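You operate a simulated robot arm through the tools that you are given. There is no shell and no other tool. Be economical: measure what you need, move in short steps, check, and stop when the job is done.

The job below is to be done with a simulated robot arm. You get a single attempt, and the scene is never put back.

TASK
The bearing on the heater has overheated: swap it for the other one.
Fine: stop the heat and turn the selector off first; spoilt one on the black mat; then set the heat printed on the new one.

It is judged by the outcome, as a careful person would: the job done as asked, and still so three seconds after it is handed in. It fails if anything else is knocked over, pushed out of place, dropped, spilled or broken.

THE ROBOT
A 6-joint arm with a two-finger parallel gripper, fixed in place. Base frame: the origin is at the foot of the arm, x ahead of it, y to its left, z up; the work surface is at about z = 0.88. Readings come in m, degrees, newtons and seconds.
With the tool pointing down near the work surface it reaches from about 0.26 to 0.66 m from the base axis. Its first joint turns from -66.0 to 66.0 degrees. Payload 2.9 kg.
The TCP is the grasp point between the finger pads, 0.03 m short of the fingertips. In the tool frame z runs along the fingers and y along their closing line. Largest opening 0.11 m; finger width 0.02, thickness 0.01; the body of the gripper, 0.048 by 0.112 m, starts 0.055 m behind the TCP.
Orientation is told as [roll, pitch, yaw] about the base's x, y, z axes, in that order, counted from this pose: with the fingers straight down and closing along the base's y, the tool's x points along the base's -x, its y along +y and its z along -z.

THE INTERFACE
- The arm moves only by the tool apply_moves. Its arguments are lists of equal length, an entry for each row: "hand": the gripper command, from -1 (fully open) to 1 (shut), values between in proportion; "translation": the shift along the tool's x, y, z in m, a list of three; "turn": the turn, a rotation vector about the tool's x, y, z in degrees, a list of three. In form: {"hand": [hand, ...], "translation": [[x, y, z], ...], "turn": [[rx, ry, rz], ...]}. A call has 1 to 10 rows; each row is the pose to reach, as a shift and turn from the pose commanded when the call began, along the tool's axes at that moment. Each row takes 0.2 s and may step no farther than 0.05 m and 8.6 degrees from the row before; otherwise, or with a gripper value out of range, the whole call is refused. A pose out of reach is approached as far as the arm can. The call stops where the force on the tool passes 40 N (or 10 N more than at its start, if that is more) or the arm is blocked; 0.2 s more then pass. The fingers move at their own pace (about 0.108 m/s each) and stop on an object; they squeeze with about 20 N. The grip force told is the motor's: it shows also when the fingers shut on nothing. Time passes only in rows, and 0.2 s behind the last, so rows that repeat a pose let the fingers close. It gives the time, the measured TCP pose, the force on the tool (base axes), the opening and the grip force at its end, in the units of the frame above (readings bear some noise).
- Cameras (640 x 400 px; columns grow to the right, rows downward): "scene" is fixed at [0.0822, 0.433, 1.3963]; the picture's right is [-0.74, -0.68, 0.00], its down [-0.30, 0.33, -0.89] and it looks along [0.60, -0.66, -0.45] (base axes); focal length 324 px, centre (320, 200). "wrist" rides on the gripper at [0.072, 0.017, -0.103] in the tool frame; the picture's right is [-0.23, 0.97, 0.00], its down [-0.76, -0.18, -0.62] and it looks along [-0.61, -0.14, 0.78] (tool axes); focal length 222 px, centre (320, 200). There is no depth. A picture from a camera that has moved, and an enlarged one, comes with that camera's place and axes in the base frame and with its lens.
- get_image(camera): a new picture of that camera. The clock stands still meanwhile.
- inspect(camera, box): a new picture of the part [left, top, right, bottom] of that camera's present view, enlarged. The clock stands still meanwhile.
- sign_off(): hands the job in; it is judged then, once.

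Go step by step. Nothing tells you positions but the pictures and the camera data: compare them with the known pose of the tool, close in by small moves and look again before you grip or let go. The budget is 120 turns and 84 pictures, counting those below and the enlarged ones. Unless the task says otherwise, let go and move clear before handing in, and close with one line.

The tools are called after ">>>" as name(argument=value, ...) on one line, values as JSON. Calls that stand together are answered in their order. apply_moves: Moves the arm, as the interface text tells. Its arguments: {"type":"object","properties":{"hand":{"type":"array","items":{"type":"number"}},"translation":{"type":"array","items":{"type":"array","items":{"type":"number"}}},"turn":{"type":"array","items":{"type":"array","items":{"type":"number"}}}},"required":["hand","translation","turn"]} The other tools are called the same way: get_image (camera) takes a picture; inspect (camera, box) takes an enlarged picture of a part of a camera's view; sign_off () hands the job in.

At the start:

```text
time_s: 0.0
position: [0.3744, -0.1021, 1.2408]
ee_rot: [0.0, 0.0, 0.0]
contact_force: [-0.3, 0.5, -0.6]
width: 0.1102
grasp_force: 0.1
```

scene: 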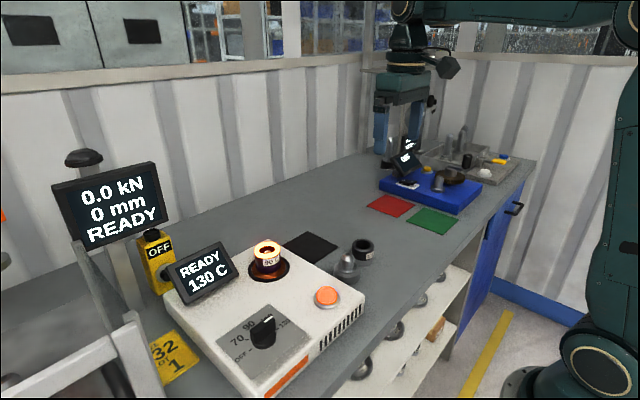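
wrist: 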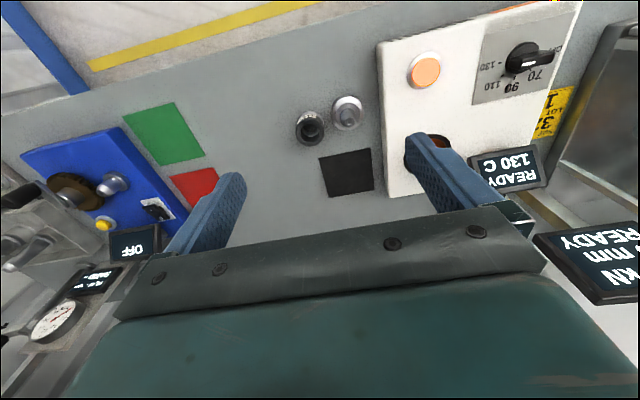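

I see the heater (white box) with a glowing bearing, a knob, an orange button, a black mat and a second bearing beside a metal part. I will look closer first.

>>> inspect(camera="scene", box=[150, 220, 400, 376])

>>> inspect(camera="wrist", box=[280, 30, 600, 230])

>>> inspect(camera="scene", box=[320, 225, 400, 275])

```text
2.56 times, centred on (275, 298) of scene
camera zoom: at [0.0822, 0.433, 1.3963], right [-0.74, -0.68, 0.0], down [-0.3, 0.33, -0.89], along [0.6, -0.66, -0.45], focal length 830 px, centre (435, -51)
```

zoom: 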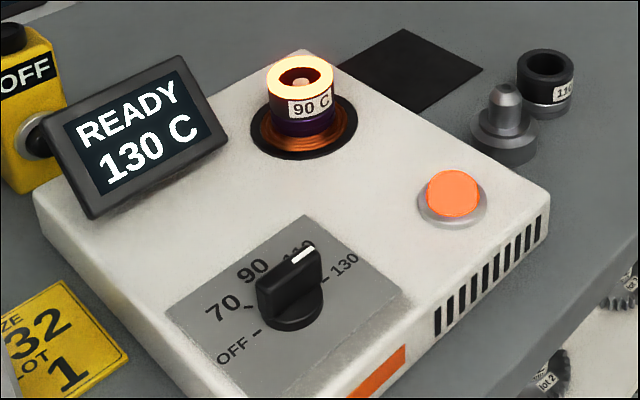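

```text
2.00 times, centred on (440, 130) of wrist
camera zoom: at [0.3028, -0.085, 1.3441], right [0.23, 0.97, 0.0], down [0.76, -0.18, 0.62], along [0.61, -0.14, -0.78], focal length 444 px, centre (80, 340)
```

zoom: 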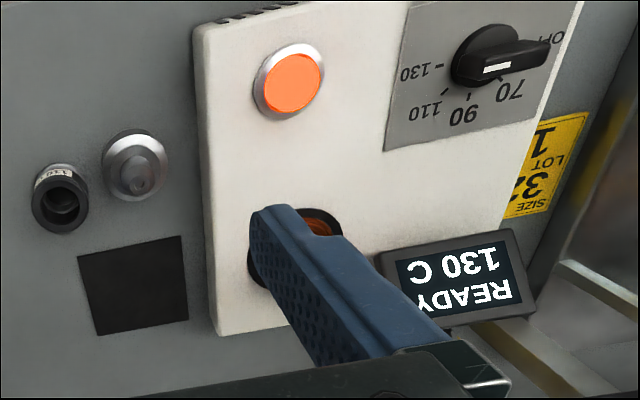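

```text
8.00 times, centred on (360, 250) of scene
camera zoom: at [0.0822, 0.433, 1.3963], right [-0.74, -0.68, 0.0], down [-0.3, 0.33, -0.89], along [0.6, -0.66, -0.45], focal length 2595 px, centre (0, -200)
```

zoom: 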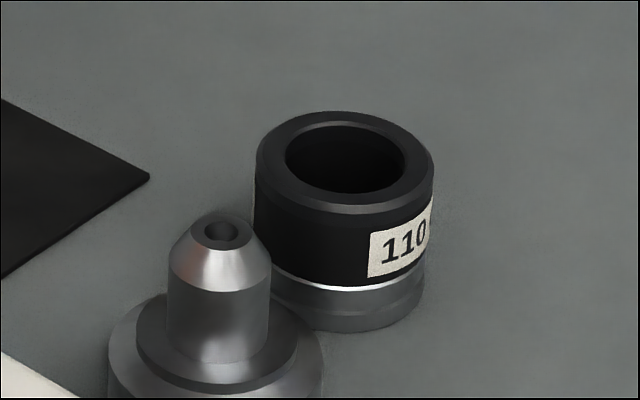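

Scene and wrist rays agree on the button at about (0.40, 0.066, 0.94). I'll move above the heater for a better view of the knob and bearing.

>>> apply_moves(hand=[-1, -1, -1, -1], translation=[[0, 0.045, 0], [0, 0.09, 0], [0, 0.135, 0], [0.03, 0.17, 0]], turn=[[0, 0, 0], [0, 0, 0], [0, 0, 0], [0, 0, 0]])

>>> get_image(camera="wrist")

```text
time_s: 1.0
position: [0.3464, 0.0674, 1.2405]
ee_rot: [0.0, 0.0, -0.1]
contact_force: [-0.4, 0.2, -0.3]
width: 0.1099
grasp_force: 0.0
```

```text
78 pictures are left
camera wrist: at [0.2736, 0.0852, 1.3441], right [0.23, 0.97, 0.0], down [0.76, -0.18, 0.62], along [0.61, -0.14, -0.78], focal length 222 px, centre (320, 200)
```

wrist: 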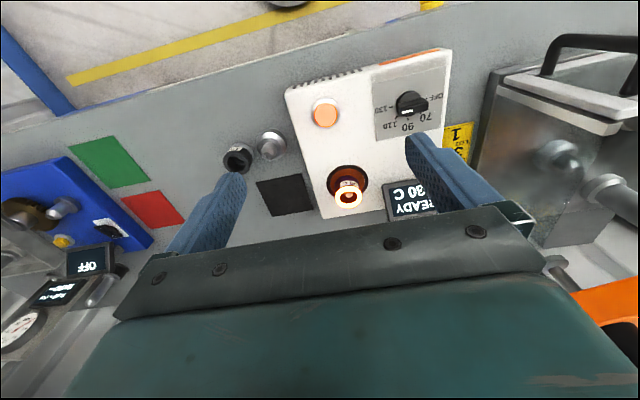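

>>> inspect(camera="wrist", box=[360, 40, 472, 110])

>>> inspect(camera="wrist", box=[216, 120, 392, 230])

>>> inspect(camera="scene", box=[208, 300, 336, 380])

>>> inspect(camera="scene", box=[232, 225, 312, 275])

```text
5.71 times, centred on (416, 75) of wrist
camera zoom: at [0.2736, 0.0852, 1.3441], right [0.23, 0.97, 0.0], down [0.76, -0.18, 0.62], along [0.61, -0.14, -0.78], focal length 1269 px, centre (-229, 914)
```

zoom: 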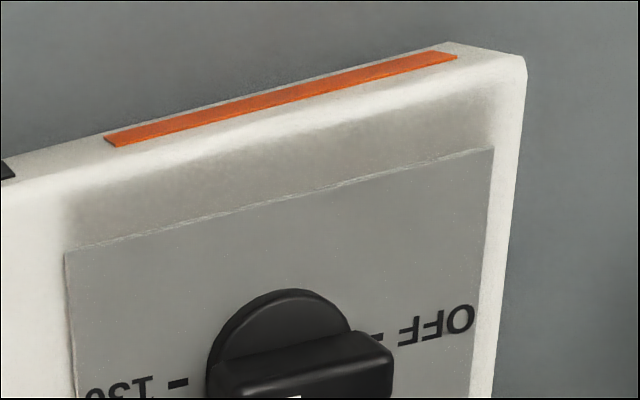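

```text
3.64 times, centred on (304, 175) of wrist
camera zoom: at [0.2736, 0.0852, 1.3441], right [0.23, 0.97, 0.0], down [0.76, -0.18, 0.62], along [0.61, -0.14, -0.78], focal length 808 px, centre (378, 291)
```

zoom: 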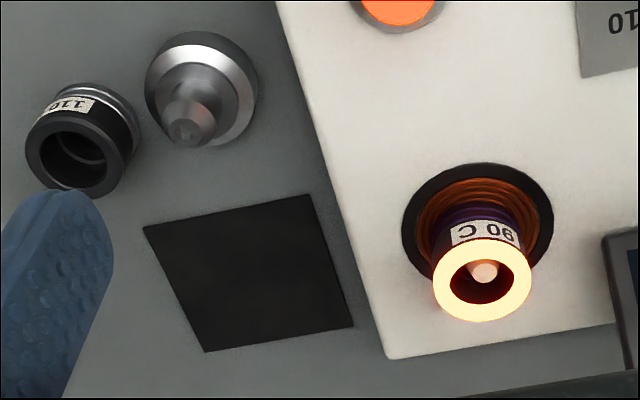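

```text
5.00 times, centred on (272, 340) of scene
camera zoom: at [0.0823, 0.433, 1.3963], right [-0.74, -0.68, 0.0], down [-0.3, 0.33, -0.89], along [0.6, -0.66, -0.45], focal length 1622 px, centre (560, -500)
```

zoom: 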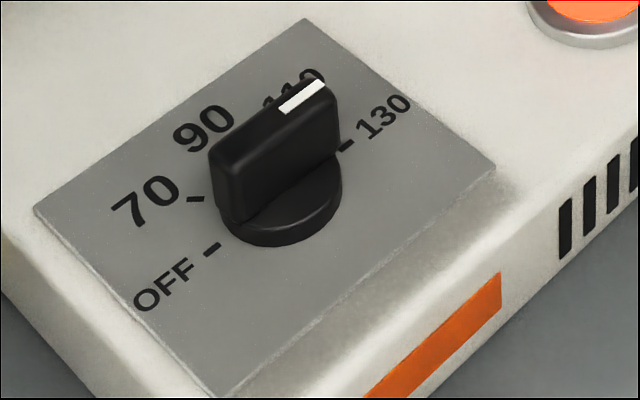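

```text
8.00 times, centred on (272, 250) of scene
camera zoom: at [0.0823, 0.433, 1.3963], right [-0.74, -0.68, 0.0], down [-0.3, 0.33, -0.89], along [0.6, -0.66, -0.45], focal length 2595 px, centre (704, -200)
```

zoom: 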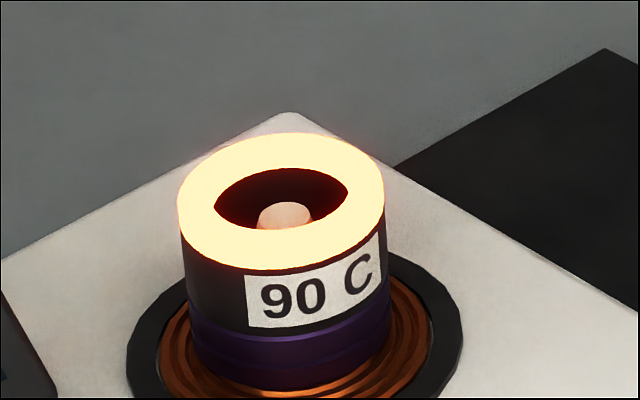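

Heater appears axis-aligned: dial centre ≈ (0.418, 0.211), knob top ≈ 0.967, pointer at 130 (−y), OFF at +y, 90 at +x. First the button: close the fingers and come down above it.

>>> apply_moves(hand=[1, 1, 1, 1, 1, 1], translation=[[-0.03, 0, 0.03], [-0.053, -0.001, 0.07], [-0.053, -0.001, 0.12], [-0.053, -0.001, 0.17], [-0.053, -0.001, 0.21], [-0.053, -0.001, 0.245]], turn=[[0, 0, 0], [0, 0, 0], [0, 0, 0], [0, 0, 0], [0, 0, 0], [0, 0, 0]])

>>> get_image(camera="scene")

>>> get_image(camera="wrist")

```text
time_s: 2.4
position: [0.397, 0.0663, 0.9956]
ee_rot: [0.0, 0.0, 0.0]
contact_force: [0.0, -0.5, 0.0]
width: 0.0004
grasp_force: 20.1
```

```text
73 pictures are left
```

scene: 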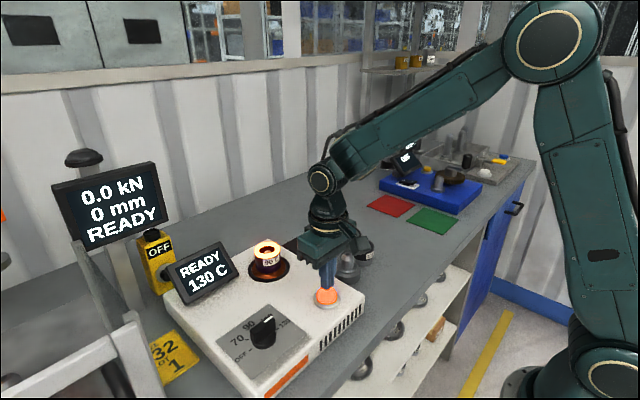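

```text
72 pictures are left
camera wrist: at [0.3253, 0.0844, 1.0991], right [0.23, 0.97, 0.0], down [0.76, -0.18, 0.62], along [0.61, -0.14, -0.78], focal length 222 px, centre (320, 200)
```

wrist: 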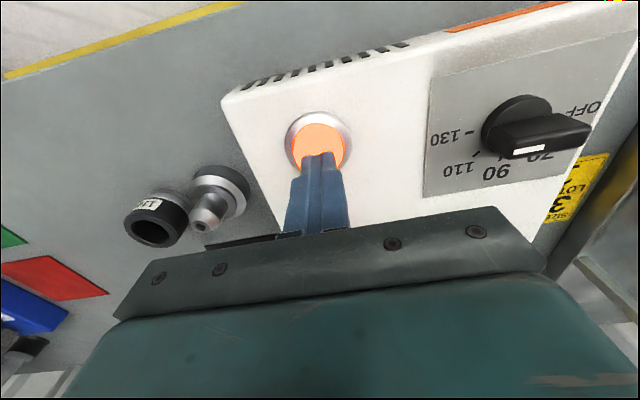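

The fingertips are above the button; pressing down in small steps.

>>> apply_moves(hand=[1, 1, 1, 1, 1], translation=[[0, 0, 0.015], [0, 0, 0.022], [0, 0, 0.026], [0, 0, 0.029], [0, 0, 0.032]], turn=[[0, 0, 0], [0, 0, 0], [0, 0, 0], [0, 0, 0], [0, 0, 0]])

>>> inspect(camera="scene", box=[150, 220, 400, 376])

```text
time_s: 3.2
position: [0.398, 0.0669, 0.9741]
ee_rot: [0.1, -0.1, 0.0]
contact_force: [-9.9, -1.8, 26.0]
width: 0.0
grasp_force: 19.9
stopped in row 4: the force on the tool passed its limit (the readings are from after the stop); the commanded pose is now the measured one
```

```text
2.56 times, centred on (275, 298) of scene
camera zoom: at [0.0817, 0.4329, 1.3964], right [-0.74, -0.68, 0.0], down [-0.3, 0.33, -0.89], along [0.6, -0.66, -0.45], focal length 830 px, centre (435, -51)
```

zoom: 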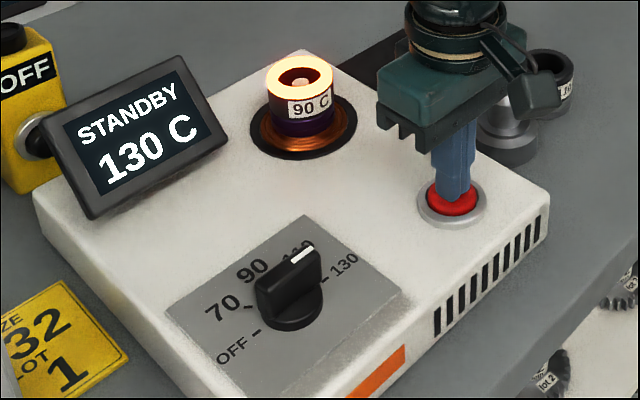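

STANDBY — the heat is stopped. Now rise, go above the knob and turn the gripper by −90° so the fingers close along x.

>>> apply_moves(hand=[1, 1, 1, 0, 0, 0, 0, 0, 0, 0], translation=[[0, 0, -0.04], [0, 0, -0.08], [0, 0, -0.12], [-0.01, 0.04, -0.12], [-0.02, 0.08, -0.12], [-0.02, 0.12, -0.12], [-0.02, 0.144, -0.12], [-0.02, 0.144, -0.12], [-0.02, 0.144, -0.12], [-0.02, 0.144, -0.12]], turn=[[0, 0, 0], [0, 0, 8], [0, 0, 16], [0, 0, 24], [0, 0, 32], [0, 0, 40], [0, 0, 48], [0, 0, 56], [0, 0, 64], [0, 0, 72]])

>>> apply_moves(hand=[0, 0, 0, 0], translation=[[0, 0, 0], [0, 0, 0], [0, 0, 0], [0, 0, 0]], turn=[[0, 0, 6], [0, 0, 12], [0, 0, 18], [0, 0, 18]])

>>> get_image(camera="wrist")

>>> get_image(camera="scene")

```text
time_s: 5.5
position: [0.419, 0.2114, 1.0929]
ee_rot: [0.1, 0.0, -72.1]
contact_force: [0.6, -0.5, -0.5]
width: 0.0548
grasp_force: 0.0
```

```text
time_s: 6.5
position: [0.4182, 0.2104, 1.0922]
ee_rot: [0.0, 0.1, -90.1]
contact_force: [0.5, -0.7, 0.2]
width: 0.0551
grasp_force: 0.0
```

```text
70 pictures are left
camera wrist: at [0.4353, 0.284, 1.196], right [0.97, -0.23, 0.0], down [-0.18, -0.76, 0.62], along [-0.14, -0.61, -0.78], focal length 222 px, centre (320, 200)
```

wrist: 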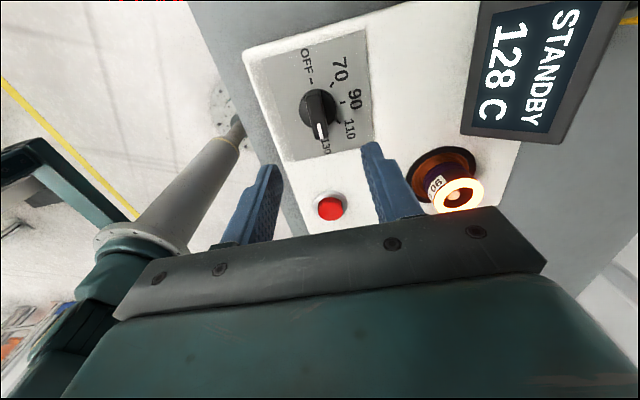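

```text
69 pictures are left
```

scene: 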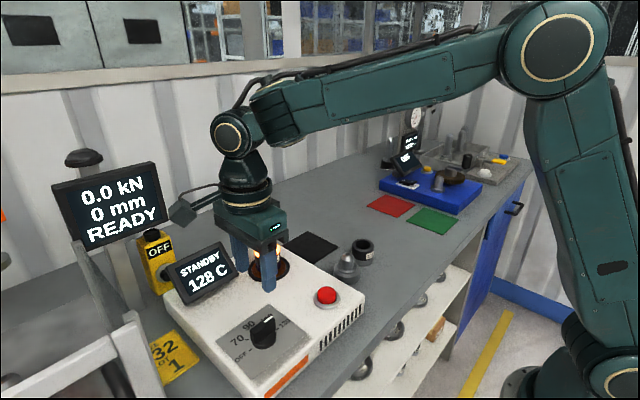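

>>> inspect(camera="wrist", box=[256, 40, 416, 140])

>>> inspect(camera="scene", box=[208, 300, 336, 380])

```text
4.00 times, centred on (336, 90) of wrist
camera zoom: at [0.4353, 0.284, 1.196], right [0.97, -0.23, 0.0], down [-0.18, -0.76, 0.62], along [-0.14, -0.61, -0.78], focal length 888 px, centre (256, 640)
```

zoom: 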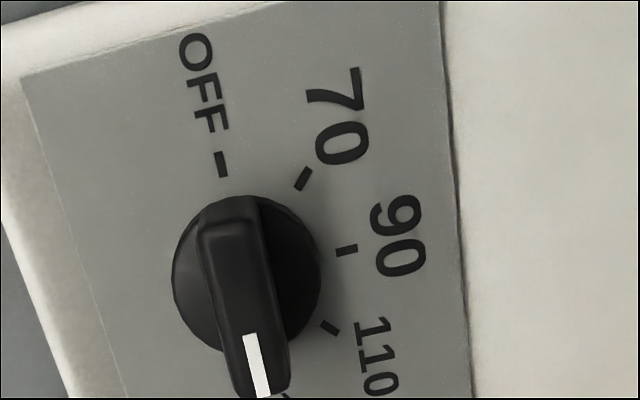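

```text
5.00 times, centred on (272, 340) of scene
camera zoom: at [0.0822, 0.433, 1.3963], right [-0.74, -0.68, 0.0], down [-0.3, 0.33, -0.89], along [0.6, -0.66, -0.45], focal length 1622 px, centre (560, -500)
```

zoom: 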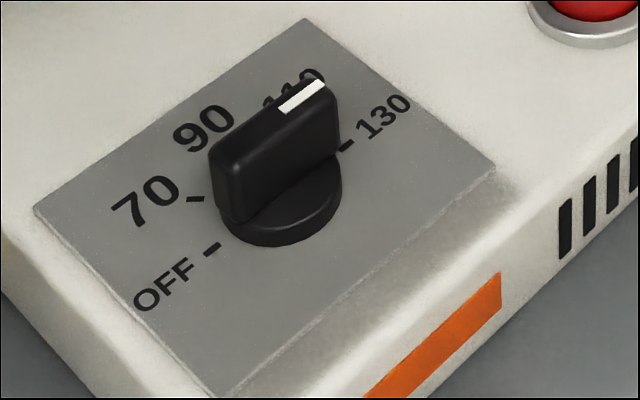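

The knob pivot is about (0.417, 0.210), right below the TCP. Descend astride the ridge and grip it.

>>> apply_moves(hand=[0, 0, 0, 0, 1, 1, 1], translation=[[0.001, -0.001, 0.04], [0.001, -0.001, 0.08], [0.001, -0.001, 0.1], [0.001, -0.001, 0.11], [0.001, -0.001, 0.11], [0.001, -0.001, 0.11], [0.001, -0.001, 0.11]], turn=[[0, 0, 0], [0, 0, 0], [0, 0, 0], [0, 0, 0], [0, 0, 0], [0, 0, 0], [0, 0, 0]])

>>> get_image(camera="wrist")

>>> inspect(camera="scene", box=[150, 220, 400, 376])

```text
time_s: 8.1
position: [0.4152, 0.2124, 0.9826]
ee_rot: [-0.1, 0.0, -89.9]
contact_force: [-13.4, -0.7, -0.5]
width: 0.0158
grasp_force: 45.2
```

```text
66 pictures are left
camera wrist: at [0.4328, 0.2848, 1.0849], right [0.97, -0.23, 0.0], down [-0.18, -0.76, 0.62], along [-0.14, -0.61, -0.78], focal length 222 px, centre (320, 200)
```

wrist: 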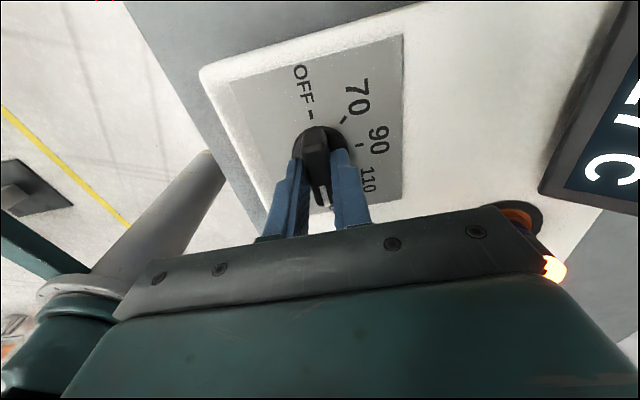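

```text
2.56 times, centred on (275, 298) of scene
camera zoom: at [0.0819, 0.433, 1.3963], right [-0.74, -0.68, 0.0], down [-0.3, 0.33, -0.89], along [0.6, -0.66, -0.45], focal length 830 px, centre (435, -51)
```

zoom: 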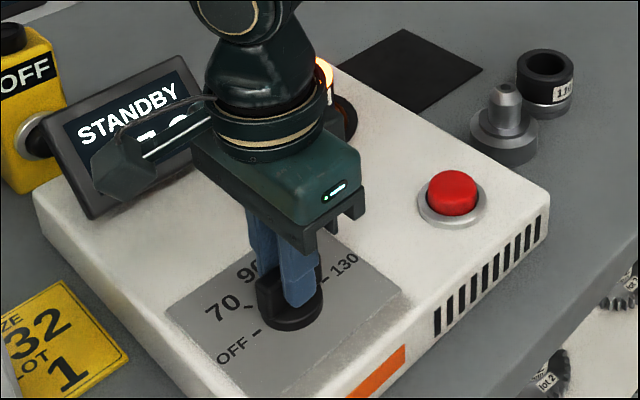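

Gripped; a sideways force suggests the pivot is at x≈0.415. I correct by that and begin turning counter-clockwise toward OFF.

>>> apply_moves(hand=[1, 1, 1, 1, 1, 1], translation=[[-0.002, -0.002, 0], [-0.002, -0.002, 0], [-0.002, -0.002, 0], [-0.002, -0.002, 0], [-0.002, -0.002, 0], [-0.002, -0.002, 0]], turn=[[0, 0, 0], [0, 0, -8], [0, 0, -16], [0, 0, -24], [0, 0, -32], [0, 0, -40]])

>>> inspect(camera="scene", box=[150, 220, 400, 376])

```text
time_s: 9.4
position: [0.4154, 0.2113, 0.9818]
ee_rot: [0.0, 0.2, -49.7]
contact_force: [-7.9, 20.8, -23.9]
width: 0.0152
grasp_force: 45.1
```

```text
2.56 times, centred on (275, 298) of scene
camera zoom: at [0.0823, 0.4337, 1.396], right [-0.74, -0.68, 0.0], down [-0.3, 0.33, -0.89], along [0.6, -0.66, -0.45], focal length 830 px, centre (435, -51)
```

zoom: 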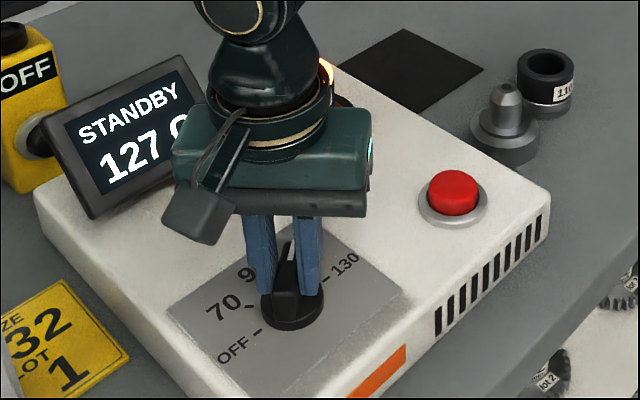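

The knob follows. I adjust slightly for the pivot (y ≈ 0.212) and go on.

>>> apply_moves(hand=[1, 1, 1, 1, 1, 1, 1, 1, 1, 1], translation=[[0.0015, 0.0012, 0.001], [0.0015, 0.0012, 0.001], [0.0015, 0.0012, 0.001], [0.0015, 0.0012, 0.001], [0.0015, 0.0012, 0.001], [0.0015, 0.0012, 0.001], [0.0015, 0.0012, 0.001], [0.0015, 0.0012, 0.001], [0.0015, 0.0012, 0.001], [0.0015, 0.0012, 0.001]], turn=[[0, 0, 0], [0, 0, -8], [0, 0, -16], [0, 0, -24], [0, 0, -32], [0, 0, -40], [0, 0, -48], [0, 0, -56], [0, 0, -64], [0, 0, -72]])

>>> inspect(camera="scene", box=[150, 220, 400, 376])

```text
time_s: 11.7
position: [0.4134, 0.2105, 0.9811]
ee_rot: [-0.1, 0.2, 22.0]
contact_force: [-17.2, -22.9, 8.4]
width: 0.0161
grasp_force: 44.8
```

```text
2.56 times, centred on (275, 298) of scene
camera zoom: at [0.0817, 0.4323, 1.3965], right [-0.74, -0.68, 0.0], down [-0.3, 0.33, -0.89], along [0.6, -0.66, -0.45], focal length 830 px, centre (435, -51)
```

zoom: 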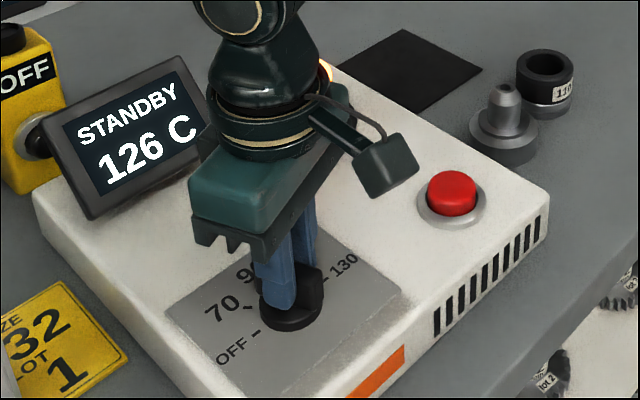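

>>> apply_moves(hand=[1, 1, 1, 1, 1, 1, 1, 1, 1, 1], translation=[[0.002, -0.001, 0], [0.002, -0.001, 0], [0.002, -0.001, 0], [0.002, -0.001, 0], [0.002, -0.001, 0], [0.002, -0.001, 0], [0.002, -0.001, 0], [0.002, -0.001, 0], [0.002, -0.001, 0], [0.002, -0.001, 0]], turn=[[0, 0, 0], [0, 0, -8], [0, 0, -16], [0, 0, -24], [0, 0, -32], [0, 0, -40], [0, 0, -48], [0, 0, -56], [0, 0, -63], [0, 0, -68]])

>>> inspect(camera="scene", box=[150, 220, 400, 376])

```text
time_s: 13.8
position: [0.4152, 0.2095, 0.9808]
ee_rot: [-0.3, 0.0, 90.0]
contact_force: [9.9, -25.0, -2.4]
width: 0.0159
grasp_force: 44.9
```

```text
2.56 times, centred on (275, 298) of scene
camera zoom: at [0.0826, 0.4323, 1.3965], right [-0.74, -0.68, 0.0], down [-0.3, 0.33, -0.89], along [0.6, -0.66, -0.45], focal length 830 px, centre (435, -51)
```

zoom: 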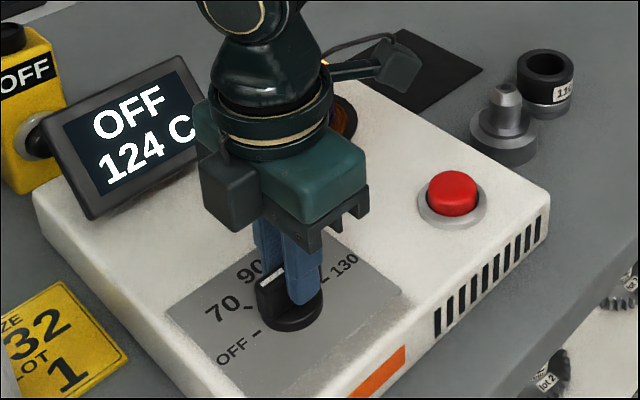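

The display reads OFF. Release, lift straight up, then travel over the hot bearing at about (0.561, 0.079), turning back to yaw 0.

>>> apply_moves(hand=[0, 0, 0, 0, 0, 0], translation=[[0, 0, 0], [0, 0, 0], [0, 0, -0.04], [0, 0, -0.08], [0, 0, -0.12], [0, 0, -0.15]], turn=[[0, 0, 0], [0, 0, 0], [0, 0, 0], [0, 0, 8], [0, 0, 16], [0, 0, 24]])

>>> apply_moves(hand=[-0.5, -0.5, -0.5, -0.5, -0.5, -0.5, -0.5, -0.5, -0.5], translation=[[0, 0, 0], [0, 0, 0], [0, 0, 0], [0, 0, 0], [0, 0, 0], [0, 0, 0], [0, 0, 0], [0, 0, 0], [0, 0, 0]], turn=[[0, 0, 8], [0, 0, 16], [0, 0, 24], [0, 0, 32], [0, 0, 40], [0, 0, 48], [0, 0, 56], [0, 0, 62], [0, 0, 66]])

>>> get_image(camera="wrist")

>>> inspect(camera="scene", box=[150, 220, 400, 376])

```text
time_s: 15.2
position: [0.4134, 0.21, 1.1319]
ee_rot: [-0.1, -0.1, 65.9]
contact_force: [0.1, 0.2, -0.2]
width: 0.0549
grasp_force: 0.1
```

```text
time_s: 17.2
position: [0.4133, 0.2106, 1.1323]
ee_rot: [0.1, -0.1, -0.1]
contact_force: [-0.4, 0.5, 0.4]
width: 0.0826
grasp_force: 0.1
```

```text
61 pictures are left
camera wrist: at [0.3413, 0.2277, 1.2347], right [0.23, 0.97, 0.0], down [0.76, -0.18, 0.62], along [0.61, -0.14, -0.78], focal length 222 px, centre (320, 200)
```

wrist: 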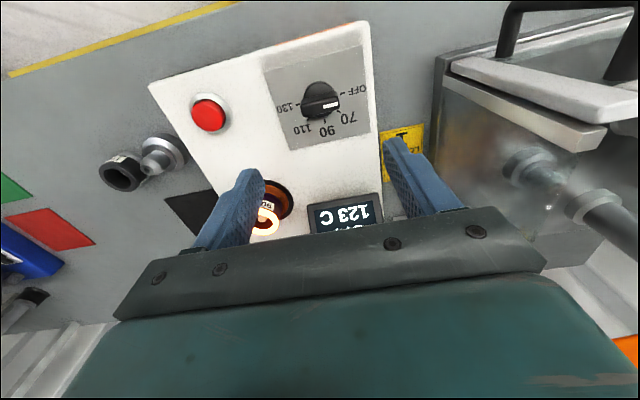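

```text
2.56 times, centred on (275, 298) of scene
camera zoom: at [0.0822, 0.433, 1.3963], right [-0.74, -0.68, 0.0], down [-0.3, 0.33, -0.89], along [0.6, -0.66, -0.45], focal length 830 px, centre (435, -51)
```

zoom: 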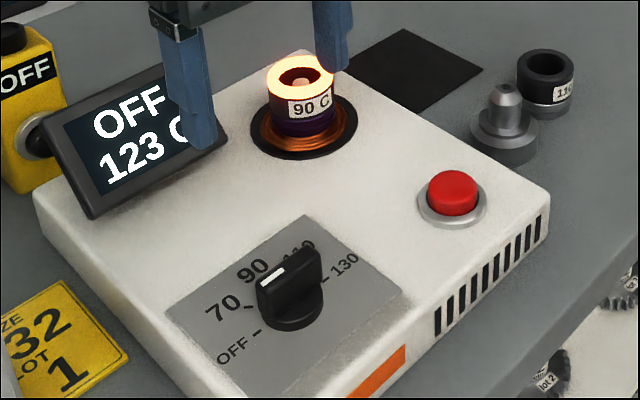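

The selector is OFF and the knob released. Move toward the bearing, short of it in x for a look.

>>> apply_moves(hand=[-0.5, -0.5, -0.5, -0.5], translation=[[-0.02, -0.035, 0], [-0.04, -0.07, 0], [-0.06, -0.11, 0], [-0.08, -0.1312, 0]], turn=[[0, 0, 0], [0, 0, 0], [0, 0, 0], [0, 0, 0]])

>>> get_image(camera="wrist")

```text
time_s: 18.2
position: [0.493, 0.0785, 1.1317]
ee_rot: [0.1, -0.1, 0.0]
contact_force: [-0.1, 0.3, 0.1]
width: 0.0824
grasp_force: 0.1
```

```text
59 pictures are left
camera wrist: at [0.4207, 0.0959, 1.2355], right [0.23, 0.97, 0.0], down [0.76, -0.18, 0.62], along [0.61, -0.14, -0.78], focal length 222 px, centre (320, 200)
```

wrist: 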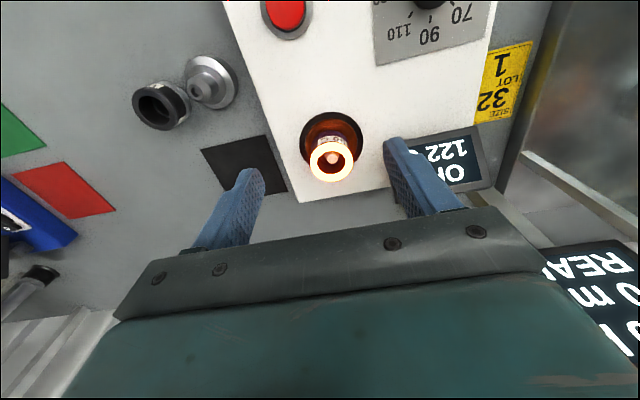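

>>> inspect(camera="wrist", box=[288, 100, 384, 160])

>>> inspect(camera="wrist", box=[276, 110, 388, 180])

>>> inspect(camera="wrist", box=[120, 40, 280, 140])

```text
6.67 times, centred on (336, 130) of wrist
camera zoom: at [0.4207, 0.0959, 1.2355], right [0.23, 0.97, 0.0], down [0.76, -0.18, 0.62], along [0.61, -0.14, -0.78], focal length 1481 px, centre (213, 667)
```

zoom: 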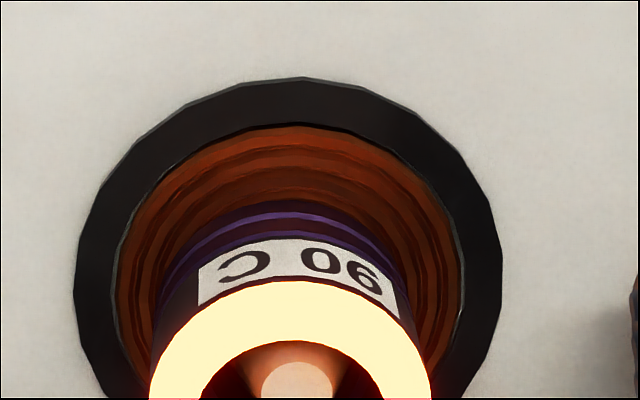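

```text
5.71 times, centred on (332, 145) of wrist
camera zoom: at [0.4207, 0.0959, 1.2355], right [0.23, 0.97, 0.0], down [0.76, -0.18, 0.62], along [0.61, -0.14, -0.78], focal length 1269 px, centre (251, 514)
```

zoom: 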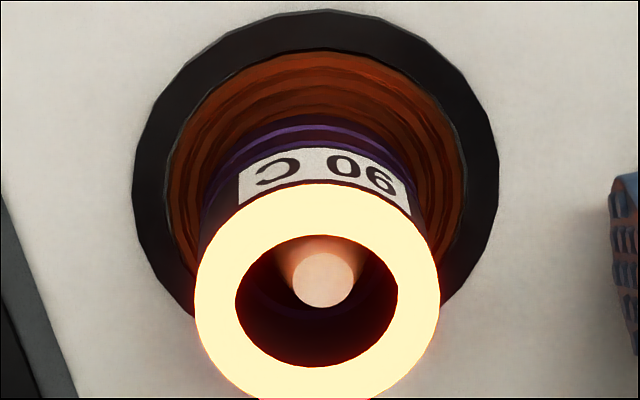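

```text
4.00 times, centred on (200, 90) of wrist
camera zoom: at [0.4207, 0.0959, 1.2355], right [0.23, 0.97, 0.0], down [0.76, -0.18, 0.62], along [0.61, -0.14, -0.78], focal length 888 px, centre (800, 640)
```

zoom: 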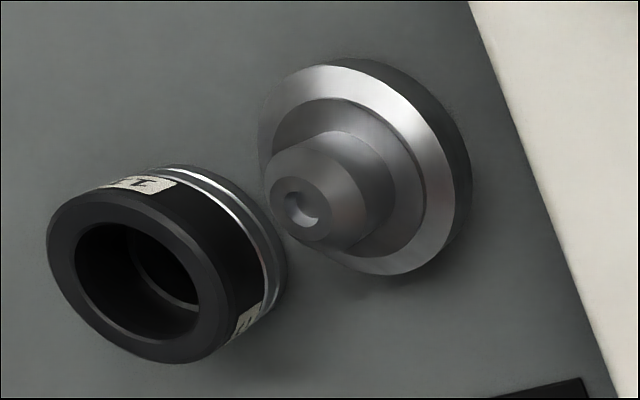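

The bearing is centred near (0.562, 0.079), top z ≈ 0.981, over a central peg. Descend around it, fingers closing along y.

>>> apply_moves(hand=[-0.5, -0.5, -0.5, -0.5, -0.5], translation=[[-0.035, 0.0005, 0], [-0.069, 0.0005, 0], [-0.069, 0.0005, 0.04], [-0.069, 0.0005, 0.08], [-0.069, 0.0005, 0.11]], turn=[[0, 0, 0], [0, 0, 0], [0, 0, 0], [0, 0, 0], [0, 0, 0]])

>>> get_image(camera="wrist")

>>> get_image(camera="scene")

```text
time_s: 19.4
position: [0.5621, 0.0795, 1.0217]
ee_rot: [0.1, -0.2, 0.0]
contact_force: [0.0, -0.1, -1.2]
width: 0.0827
grasp_force: 0.0
```

```text
55 pictures are left
camera wrist: at [0.4905, 0.0967, 1.125], right [0.23, 0.97, 0.0], down [0.76, -0.18, 0.63], along [0.61, -0.14, -0.78], focal length 222 px, centre (320, 200)
```

wrist: 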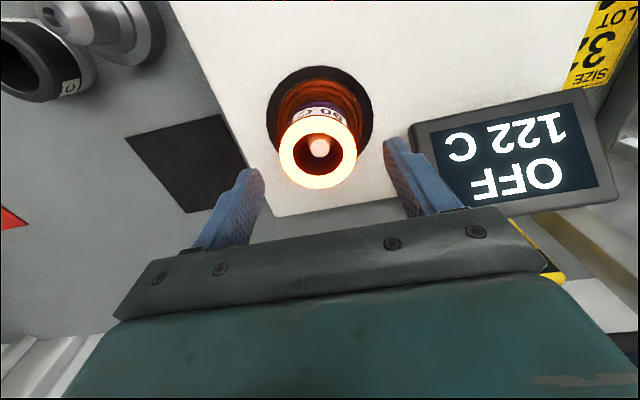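

```text
54 pictures are left
```

scene: 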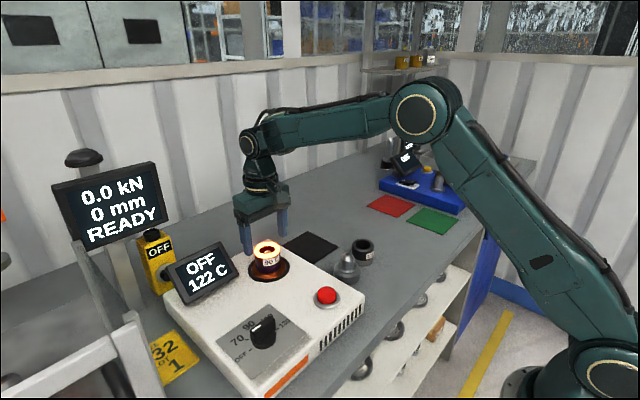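

>>> apply_moves(hand=[-0.5, -0.5, -0.5, 1, 1, 1], translation=[[0.002, 0, 0.02], [0.002, 0, 0.035], [0.002, 0, 0.047], [0.002, 0, 0.047], [0.002, 0, 0.047], [0.002, 0, 0.047]], turn=[[0, 0, 0], [0, 0, 0], [0, 0, 0], [0, 0, 0], [0, 0, 0], [0, 0, 0]])

>>> get_image(camera="wrist")

>>> inspect(camera="scene", box=[200, 180, 360, 280])

```text
time_s: 20.9
position: [0.5602, 0.0801, 0.9743]
ee_rot: [0.1, -0.1, 0.0]
contact_force: [0.5, -0.3, -0.3]
width: 0.0555
grasp_force: 20.1
```

```text
53 pictures are left
camera wrist: at [0.4886, 0.0969, 1.078], right [0.23, 0.97, 0.0], down [0.76, -0.18, 0.62], along [0.61, -0.14, -0.78], focal length 222 px, centre (320, 200)
```

wrist: 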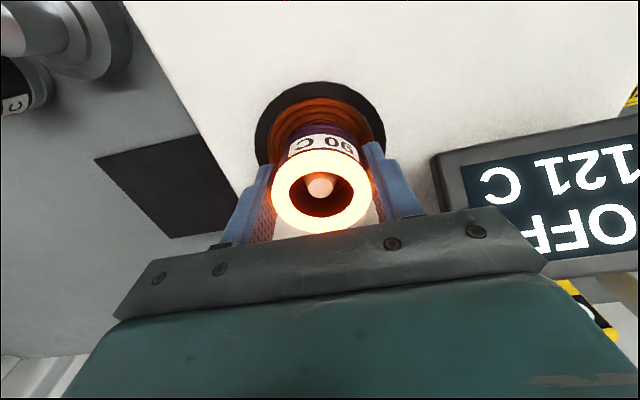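

```text
4.00 times, centred on (280, 230) of scene
camera zoom: at [0.0823, 0.433, 1.3963], right [-0.74, -0.68, 0.0], down [-0.3, 0.33, -0.89], along [0.6, -0.66, -0.45], focal length 1298 px, centre (480, 80)
```

zoom: 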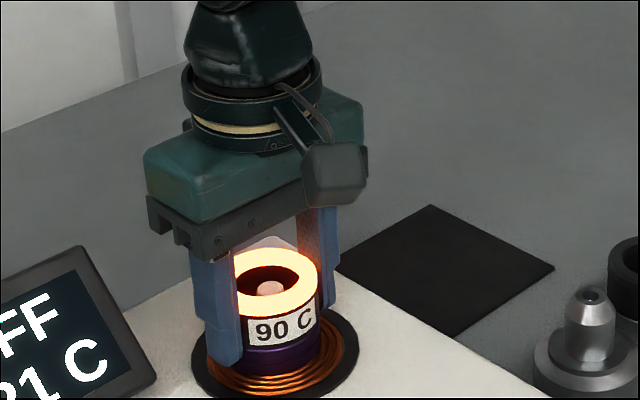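

Gripped at 55.5 mm. Lift straight up off the peg.

>>> apply_moves(hand=[1, 1, 1, 1], translation=[[0, 0, -0.02], [0, 0, -0.05], [0, 0, -0.08], [0, 0, -0.1]], turn=[[0, 0, 0], [0, 0, 0], [0, 0, 0], [0, 0, 0]])

>>> inspect(camera="scene", box=[200, 180, 360, 280])

```text
time_s: 21.9
position: [0.5609, 0.0795, 1.0749]
ee_rot: [0.1, -0.3, 0.0]
contact_force: [-0.1, 0.5, 0.3]
width: 0.0
grasp_force: 19.5
```

```text
4.00 times, centred on (280, 230) of scene
camera zoom: at [0.0822, 0.433, 1.3963], right [-0.74, -0.68, 0.0], down [-0.3, 0.33, -0.89], along [0.6, -0.66, -0.45], focal length 1298 px, centre (480, 80)
```

zoom: 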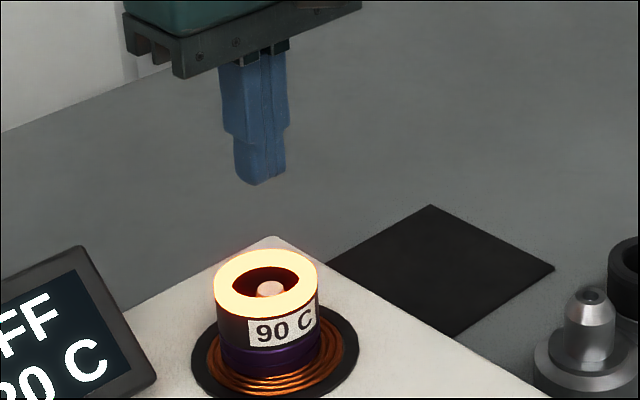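

It slipped out of a shallow grip, standing where it was. I'll check that it's undisturbed, reopen, and grip lower with slow lifting.

>>> apply_moves(hand=[-0.5, -0.5, -0.5], translation=[[0, 0, 0], [0, 0, 0], [0, 0, 0.02]], turn=[[0, 0, 0], [0, 0, 0], [0, 0, 0]])

>>> inspect(camera="wrist", box=[240, 70, 400, 170])

>>> inspect(camera="scene", box=[232, 225, 312, 275])

```text
time_s: 22.6
position: [0.5593, 0.0797, 1.0547]
ee_rot: [0.2, -0.1, 0.0]
contact_force: [-0.1, 0.1, 0.2]
width: 0.0826
grasp_force: 0.1
```

```text
4.00 times, centred on (320, 120) of wrist
camera zoom: at [0.4884, 0.0968, 1.1579], right [0.23, 0.97, 0.0], down [0.76, -0.18, 0.62], along [0.61, -0.14, -0.78], focal length 888 px, centre (320, 520)
```

zoom: 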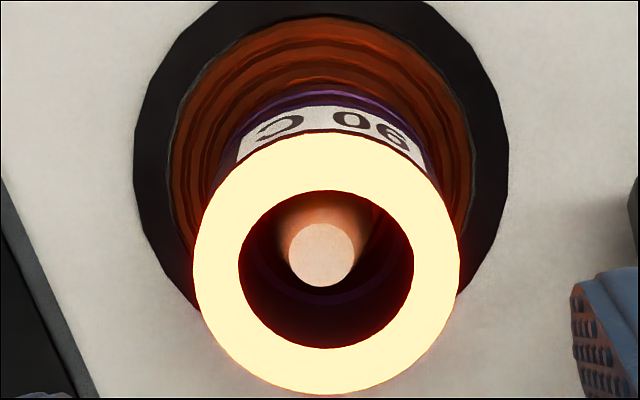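

```text
8.00 times, centred on (272, 250) of scene
camera zoom: at [0.0823, 0.433, 1.3963], right [-0.74, -0.68, 0.0], down [-0.3, 0.33, -0.89], along [0.6, -0.66, -0.45], focal length 2595 px, centre (704, -200)
```

zoom: 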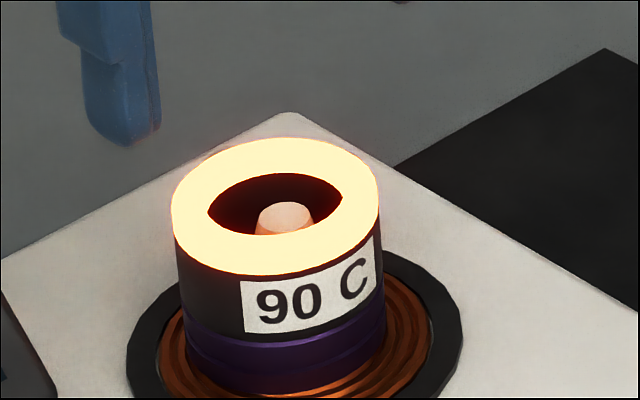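

The bearing is at about (0.560, 0.081). Grip it lower this time, with the tips just above the coil.

>>> apply_moves(hand=[-0.5, -0.5, -0.5, -0.5, -0.5, 1, 1, 1, 1, 1], translation=[[-0.0005, 0.001, 0.03], [-0.0005, 0.001, 0.06], [-0.0005, 0.001, 0.075], [-0.0005, 0.001, 0.083], [-0.0005, 0.001, 0.089], [-0.0005, 0.001, 0.089], [-0.0005, 0.001, 0.089], [-0.0005, 0.001, 0.089], [-0.0005, 0.001, 0.089], [-0.0005, 0.001, 0.089]], turn=[[0, 0, 0], [0, 0, 0], [0, 0, 0], [0, 0, 0], [0, 0, 0], [0, 0, 0], [0, 0, 0], [0, 0, 0], [0, 0, 0], [0, 0, 0]])

>>> inspect(camera="wrist", box=[192, 80, 448, 240])

>>> inspect(camera="scene", box=[232, 225, 312, 275])

```text
time_s: 24.9
position: [0.561, 0.0808, 0.9659]
ee_rot: [0.0, -0.2, 0.0]
contact_force: [0.2, -0.2, -0.1]
width: 0.0556
grasp_force: 19.7
```

```text
2.50 times, centred on (320, 160) of wrist
camera zoom: at [0.4891, 0.0982, 1.0688], right [0.23, 0.97, 0.0], down [0.76, -0.18, 0.62], along [0.61, -0.14, -0.78], focal length 555 px, centre (320, 300)
```

zoom: 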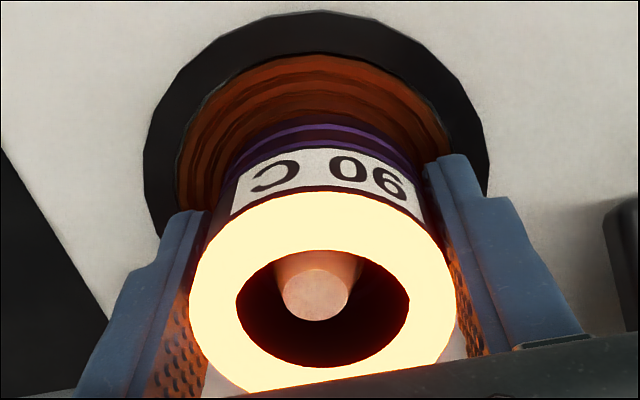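

```text
8.00 times, centred on (272, 250) of scene
camera zoom: at [0.0823, 0.433, 1.3963], right [-0.74, -0.68, 0.0], down [-0.3, 0.33, -0.89], along [0.6, -0.66, -0.45], focal length 2595 px, centre (704, -200)
```

zoom: 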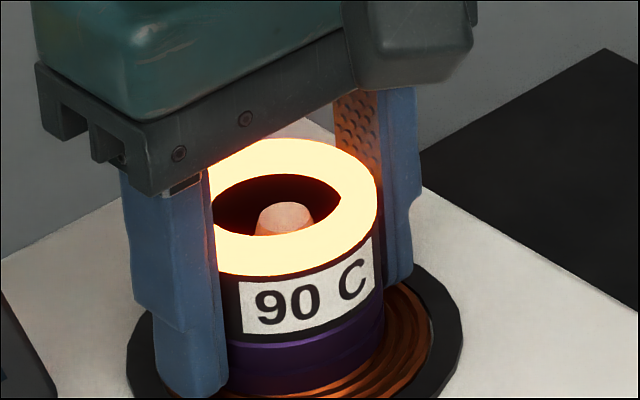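

>>> apply_moves(hand=[1, 1, 1, 1], translation=[[0, 0, -0.003], [0, 0, -0.006], [0, 0, -0.009], [0, 0, -0.012]], turn=[[0, 0, 0], [0, 0, 0], [0, 0, 0], [0, 0, 0]])

>>> inspect(camera="scene", box=[232, 225, 312, 275])

```text
time_s: 25.9
position: [0.5599, 0.0808, 0.9777]
ee_rot: [0.1, -0.2, 0.0]
contact_force: [0.4, 0.1, -3.0]
width: 0.0556
grasp_force: 20.1
```

```text
8.00 times, centred on (272, 250) of scene
camera zoom: at [0.0823, 0.433, 1.3963], right [-0.74, -0.68, 0.0], down [-0.3, 0.33, -0.89], along [0.6, -0.66, -0.45], focal length 2595 px, centre (704, -200)
```

zoom: 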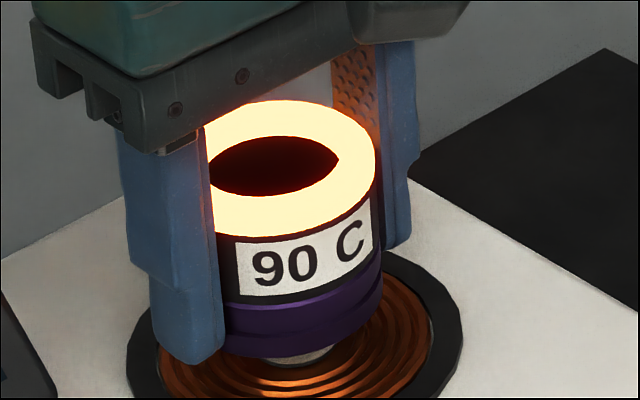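

It's held (3 N load). Keep lifting gently.

>>> apply_moves(hand=[1, 1, 1, 1, 1, 1, 1], translation=[[0, 0, -0.008], [0, 0, -0.018], [0, 0, -0.028], [0, 0, -0.038], [0, 0, -0.05], [0, 0, -0.065], [0, 0, -0.08]], turn=[[0, 0, 0], [0, 0, 0], [0, 0, 0], [0, 0, 0], [0, 0, 0], [0, 0, 0], [0, 0, 0]])

>>> inspect(camera="scene", box=[200, 180, 360, 280])

```text
time_s: 27.4
position: [0.5613, 0.0798, 1.0586]
ee_rot: [0.1, -0.1, 0.1]
contact_force: [-0.5, -0.9, -2.1]
width: 0.0556
grasp_force: 19.9
```

```text
4.00 times, centred on (280, 230) of scene
camera zoom: at [0.0823, 0.433, 1.3963], right [-0.74, -0.68, 0.0], down [-0.3, 0.33, -0.89], along [0.6, -0.66, -0.45], focal length 1298 px, centre (480, 80)
```

zoom: 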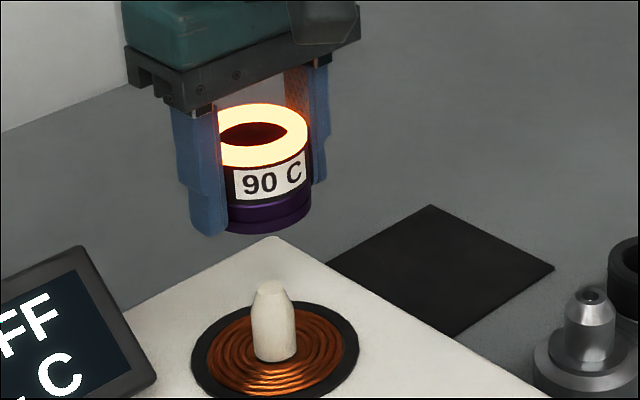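

Clear of the peg (peg ≈ (0.560, 0.080)). Carry it to above the black mat centre ≈ (0.603, −0.085).

>>> apply_moves(hand=[1, 1, 1, 1, 1, 1, 1, 1, 1], translation=[[-0.004, -0.015, 0], [-0.009, -0.035, 0], [-0.014, -0.055, 0], [-0.02, -0.08, 0], [-0.026, -0.105, 0], [-0.032, -0.13, 0], [-0.038, -0.15, 0], [-0.041, -0.162, 0], [-0.042, -0.165, 0]], turn=[[0, 0, 0], [0, 0, 0], [0, 0, 0], [0, 0, 0], [0, 0, 0], [0, 0, 0], [0, 0, 0], [0, 0, 0], [0, 0, 0]])

>>> get_image(camera="wrist")

>>> get_image(camera="scene")

```text
time_s: 29.4
position: [0.6024, -0.0852, 1.0577]
ee_rot: [0.0, -0.1, 0.0]
contact_force: [0.3, -0.4, -4.0]
width: 0.0554
grasp_force: 20.0
```

```text
44 pictures are left
camera wrist: at [0.531, -0.0675, 1.161], right [0.23, 0.97, 0.0], down [0.76, -0.18, 0.62], along [0.61, -0.14, -0.78], focal length 222 px, centre (320, 200)
```

wrist: 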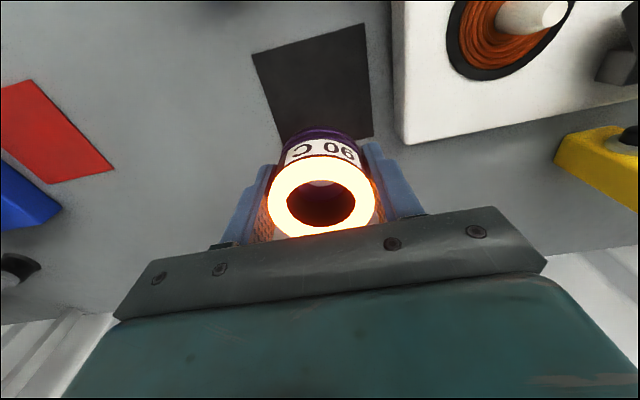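

```text
43 pictures are left
```

scene: 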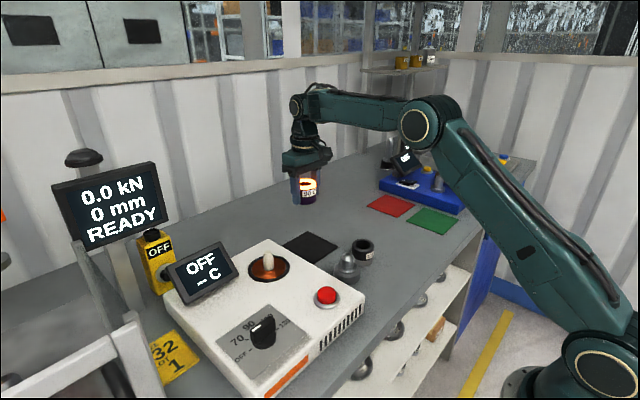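

The mat centre checks out at (0.602, −0.084). Lower to just above it.

>>> apply_moves(hand=[1, 1, 1, 1, 1, 1], translation=[[0, 0.001, 0.02], [0, 0.001, 0.05], [0, 0.001, 0.08], [0, 0.001, 0.105], [0, 0.001, 0.125], [0, 0.001, 0.133]], turn=[[0, 0, 0], [0, 0, 0], [0, 0, 0], [0, 0, 0], [0, 0, 0], [0, 0, 0]])

>>> inspect(camera="scene", box=[250, 200, 378, 280])

```text
time_s: 30.9
position: [0.6025, -0.0824, 0.9241]
ee_rot: [0.1, -0.1, 0.0]
contact_force: [-0.3, 1.5, -3.5]
width: 0.0553
grasp_force: 20.2
```

```text
5.00 times, centred on (314, 240) of scene
camera zoom: at [0.0823, 0.433, 1.3963], right [-0.74, -0.68, 0.0], down [-0.3, 0.33, -0.89], along [0.6, -0.66, -0.45], focal length 1622 px, centre (350, 0)
```

zoom: 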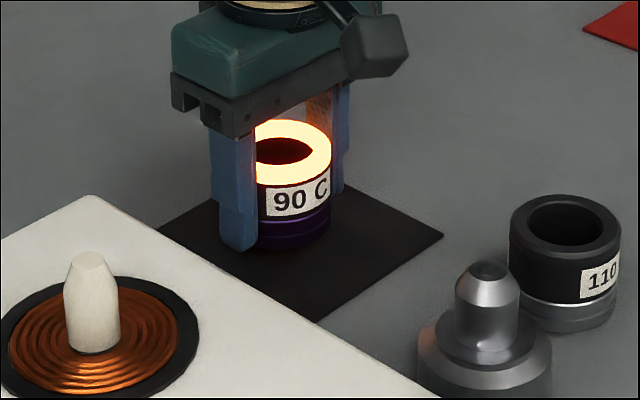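

>>> apply_moves(hand=[1, 1, 1, 1], translation=[[0, 0, 0.003], [0, 0, 0.005], [0, 0, 0.007], [0, 0, 0.009]], turn=[[0, 0, 0], [0, 0, 0], [0, 0, 0], [0, 0, 0]])

```text
time_s: 31.9
position: [0.6047, -0.0829, 0.9154]
ee_rot: [0.1, -0.1, 0.0]
contact_force: [0.6, 0.1, -2.5]
width: 0.0553
grasp_force: 19.6
```

>>> apply_moves(hand=[1, 1, 1], translation=[[0, 0, 0.001], [0, 0, 0.002], [0, 0, 0.0025]], turn=[[0, 0, 0], [0, 0, 0], [0, 0, 0]])

>>> inspect(camera="scene", box=[270, 210, 350, 260])

```text
time_s: 32.6
position: [0.603, -0.0837, 0.9155]
ee_rot: [0.0, -0.3, 0.0]
contact_force: [-6.8, 2.8, 13.6]
width: 0.0554
grasp_force: 19.5
```

```text
8.00 times, centred on (310, 235) of scene
camera zoom: at [0.0818, 0.4331, 1.3963], right [-0.74, -0.68, 0.0], down [-0.3, 0.33, -0.89], along [0.6, -0.66, -0.45], focal length 2595 px, centre (400, -80)
```

zoom: 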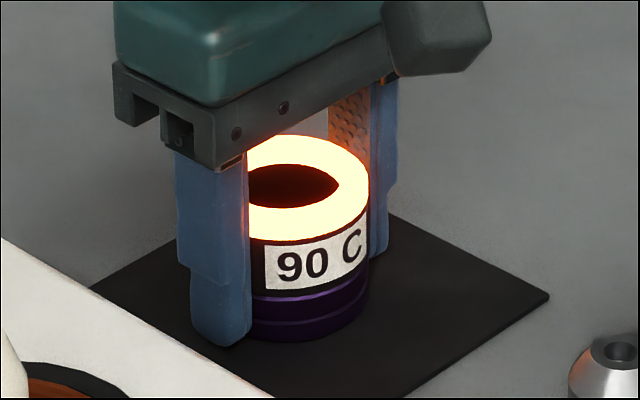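

It stands on the mat. Open and rise straight up.

>>> apply_moves(hand=[-0.4, -0.4, -0.4, -0.4, -0.4, -0.4, -0.4, -0.4], translation=[[0, 0, -0.001], [0, 0, -0.001], [0, 0, -0.001], [0, 0, -0.02], [0, 0, -0.06], [0, 0, -0.1], [0, 0, -0.145], [0.02, 0, -0.185]], turn=[[0, 0, 0], [0, 0, 0], [0, 0, 0], [0, 0, 0], [0, 0, 0], [0, 0, 0], [0, 0, 0], [0, 0, 0]])

>>> get_image(camera="scene")

```text
time_s: 34.5
position: [0.583, -0.083, 1.099]
ee_rot: [0.1, 0.0, 0.0]
contact_force: [-0.3, -1.1, -0.2]
width: 0.0767
grasp_force: 0.0
```

```text
40 pictures are left
```

scene: 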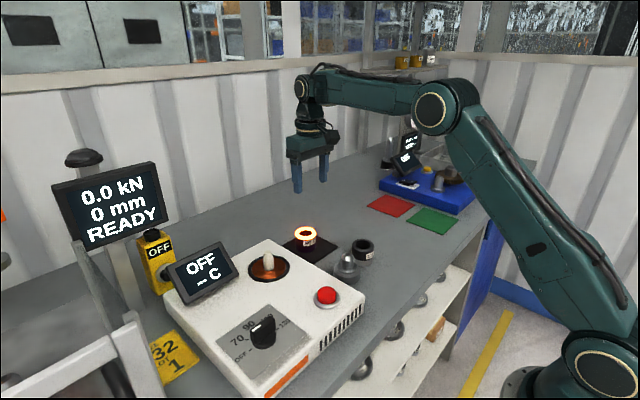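

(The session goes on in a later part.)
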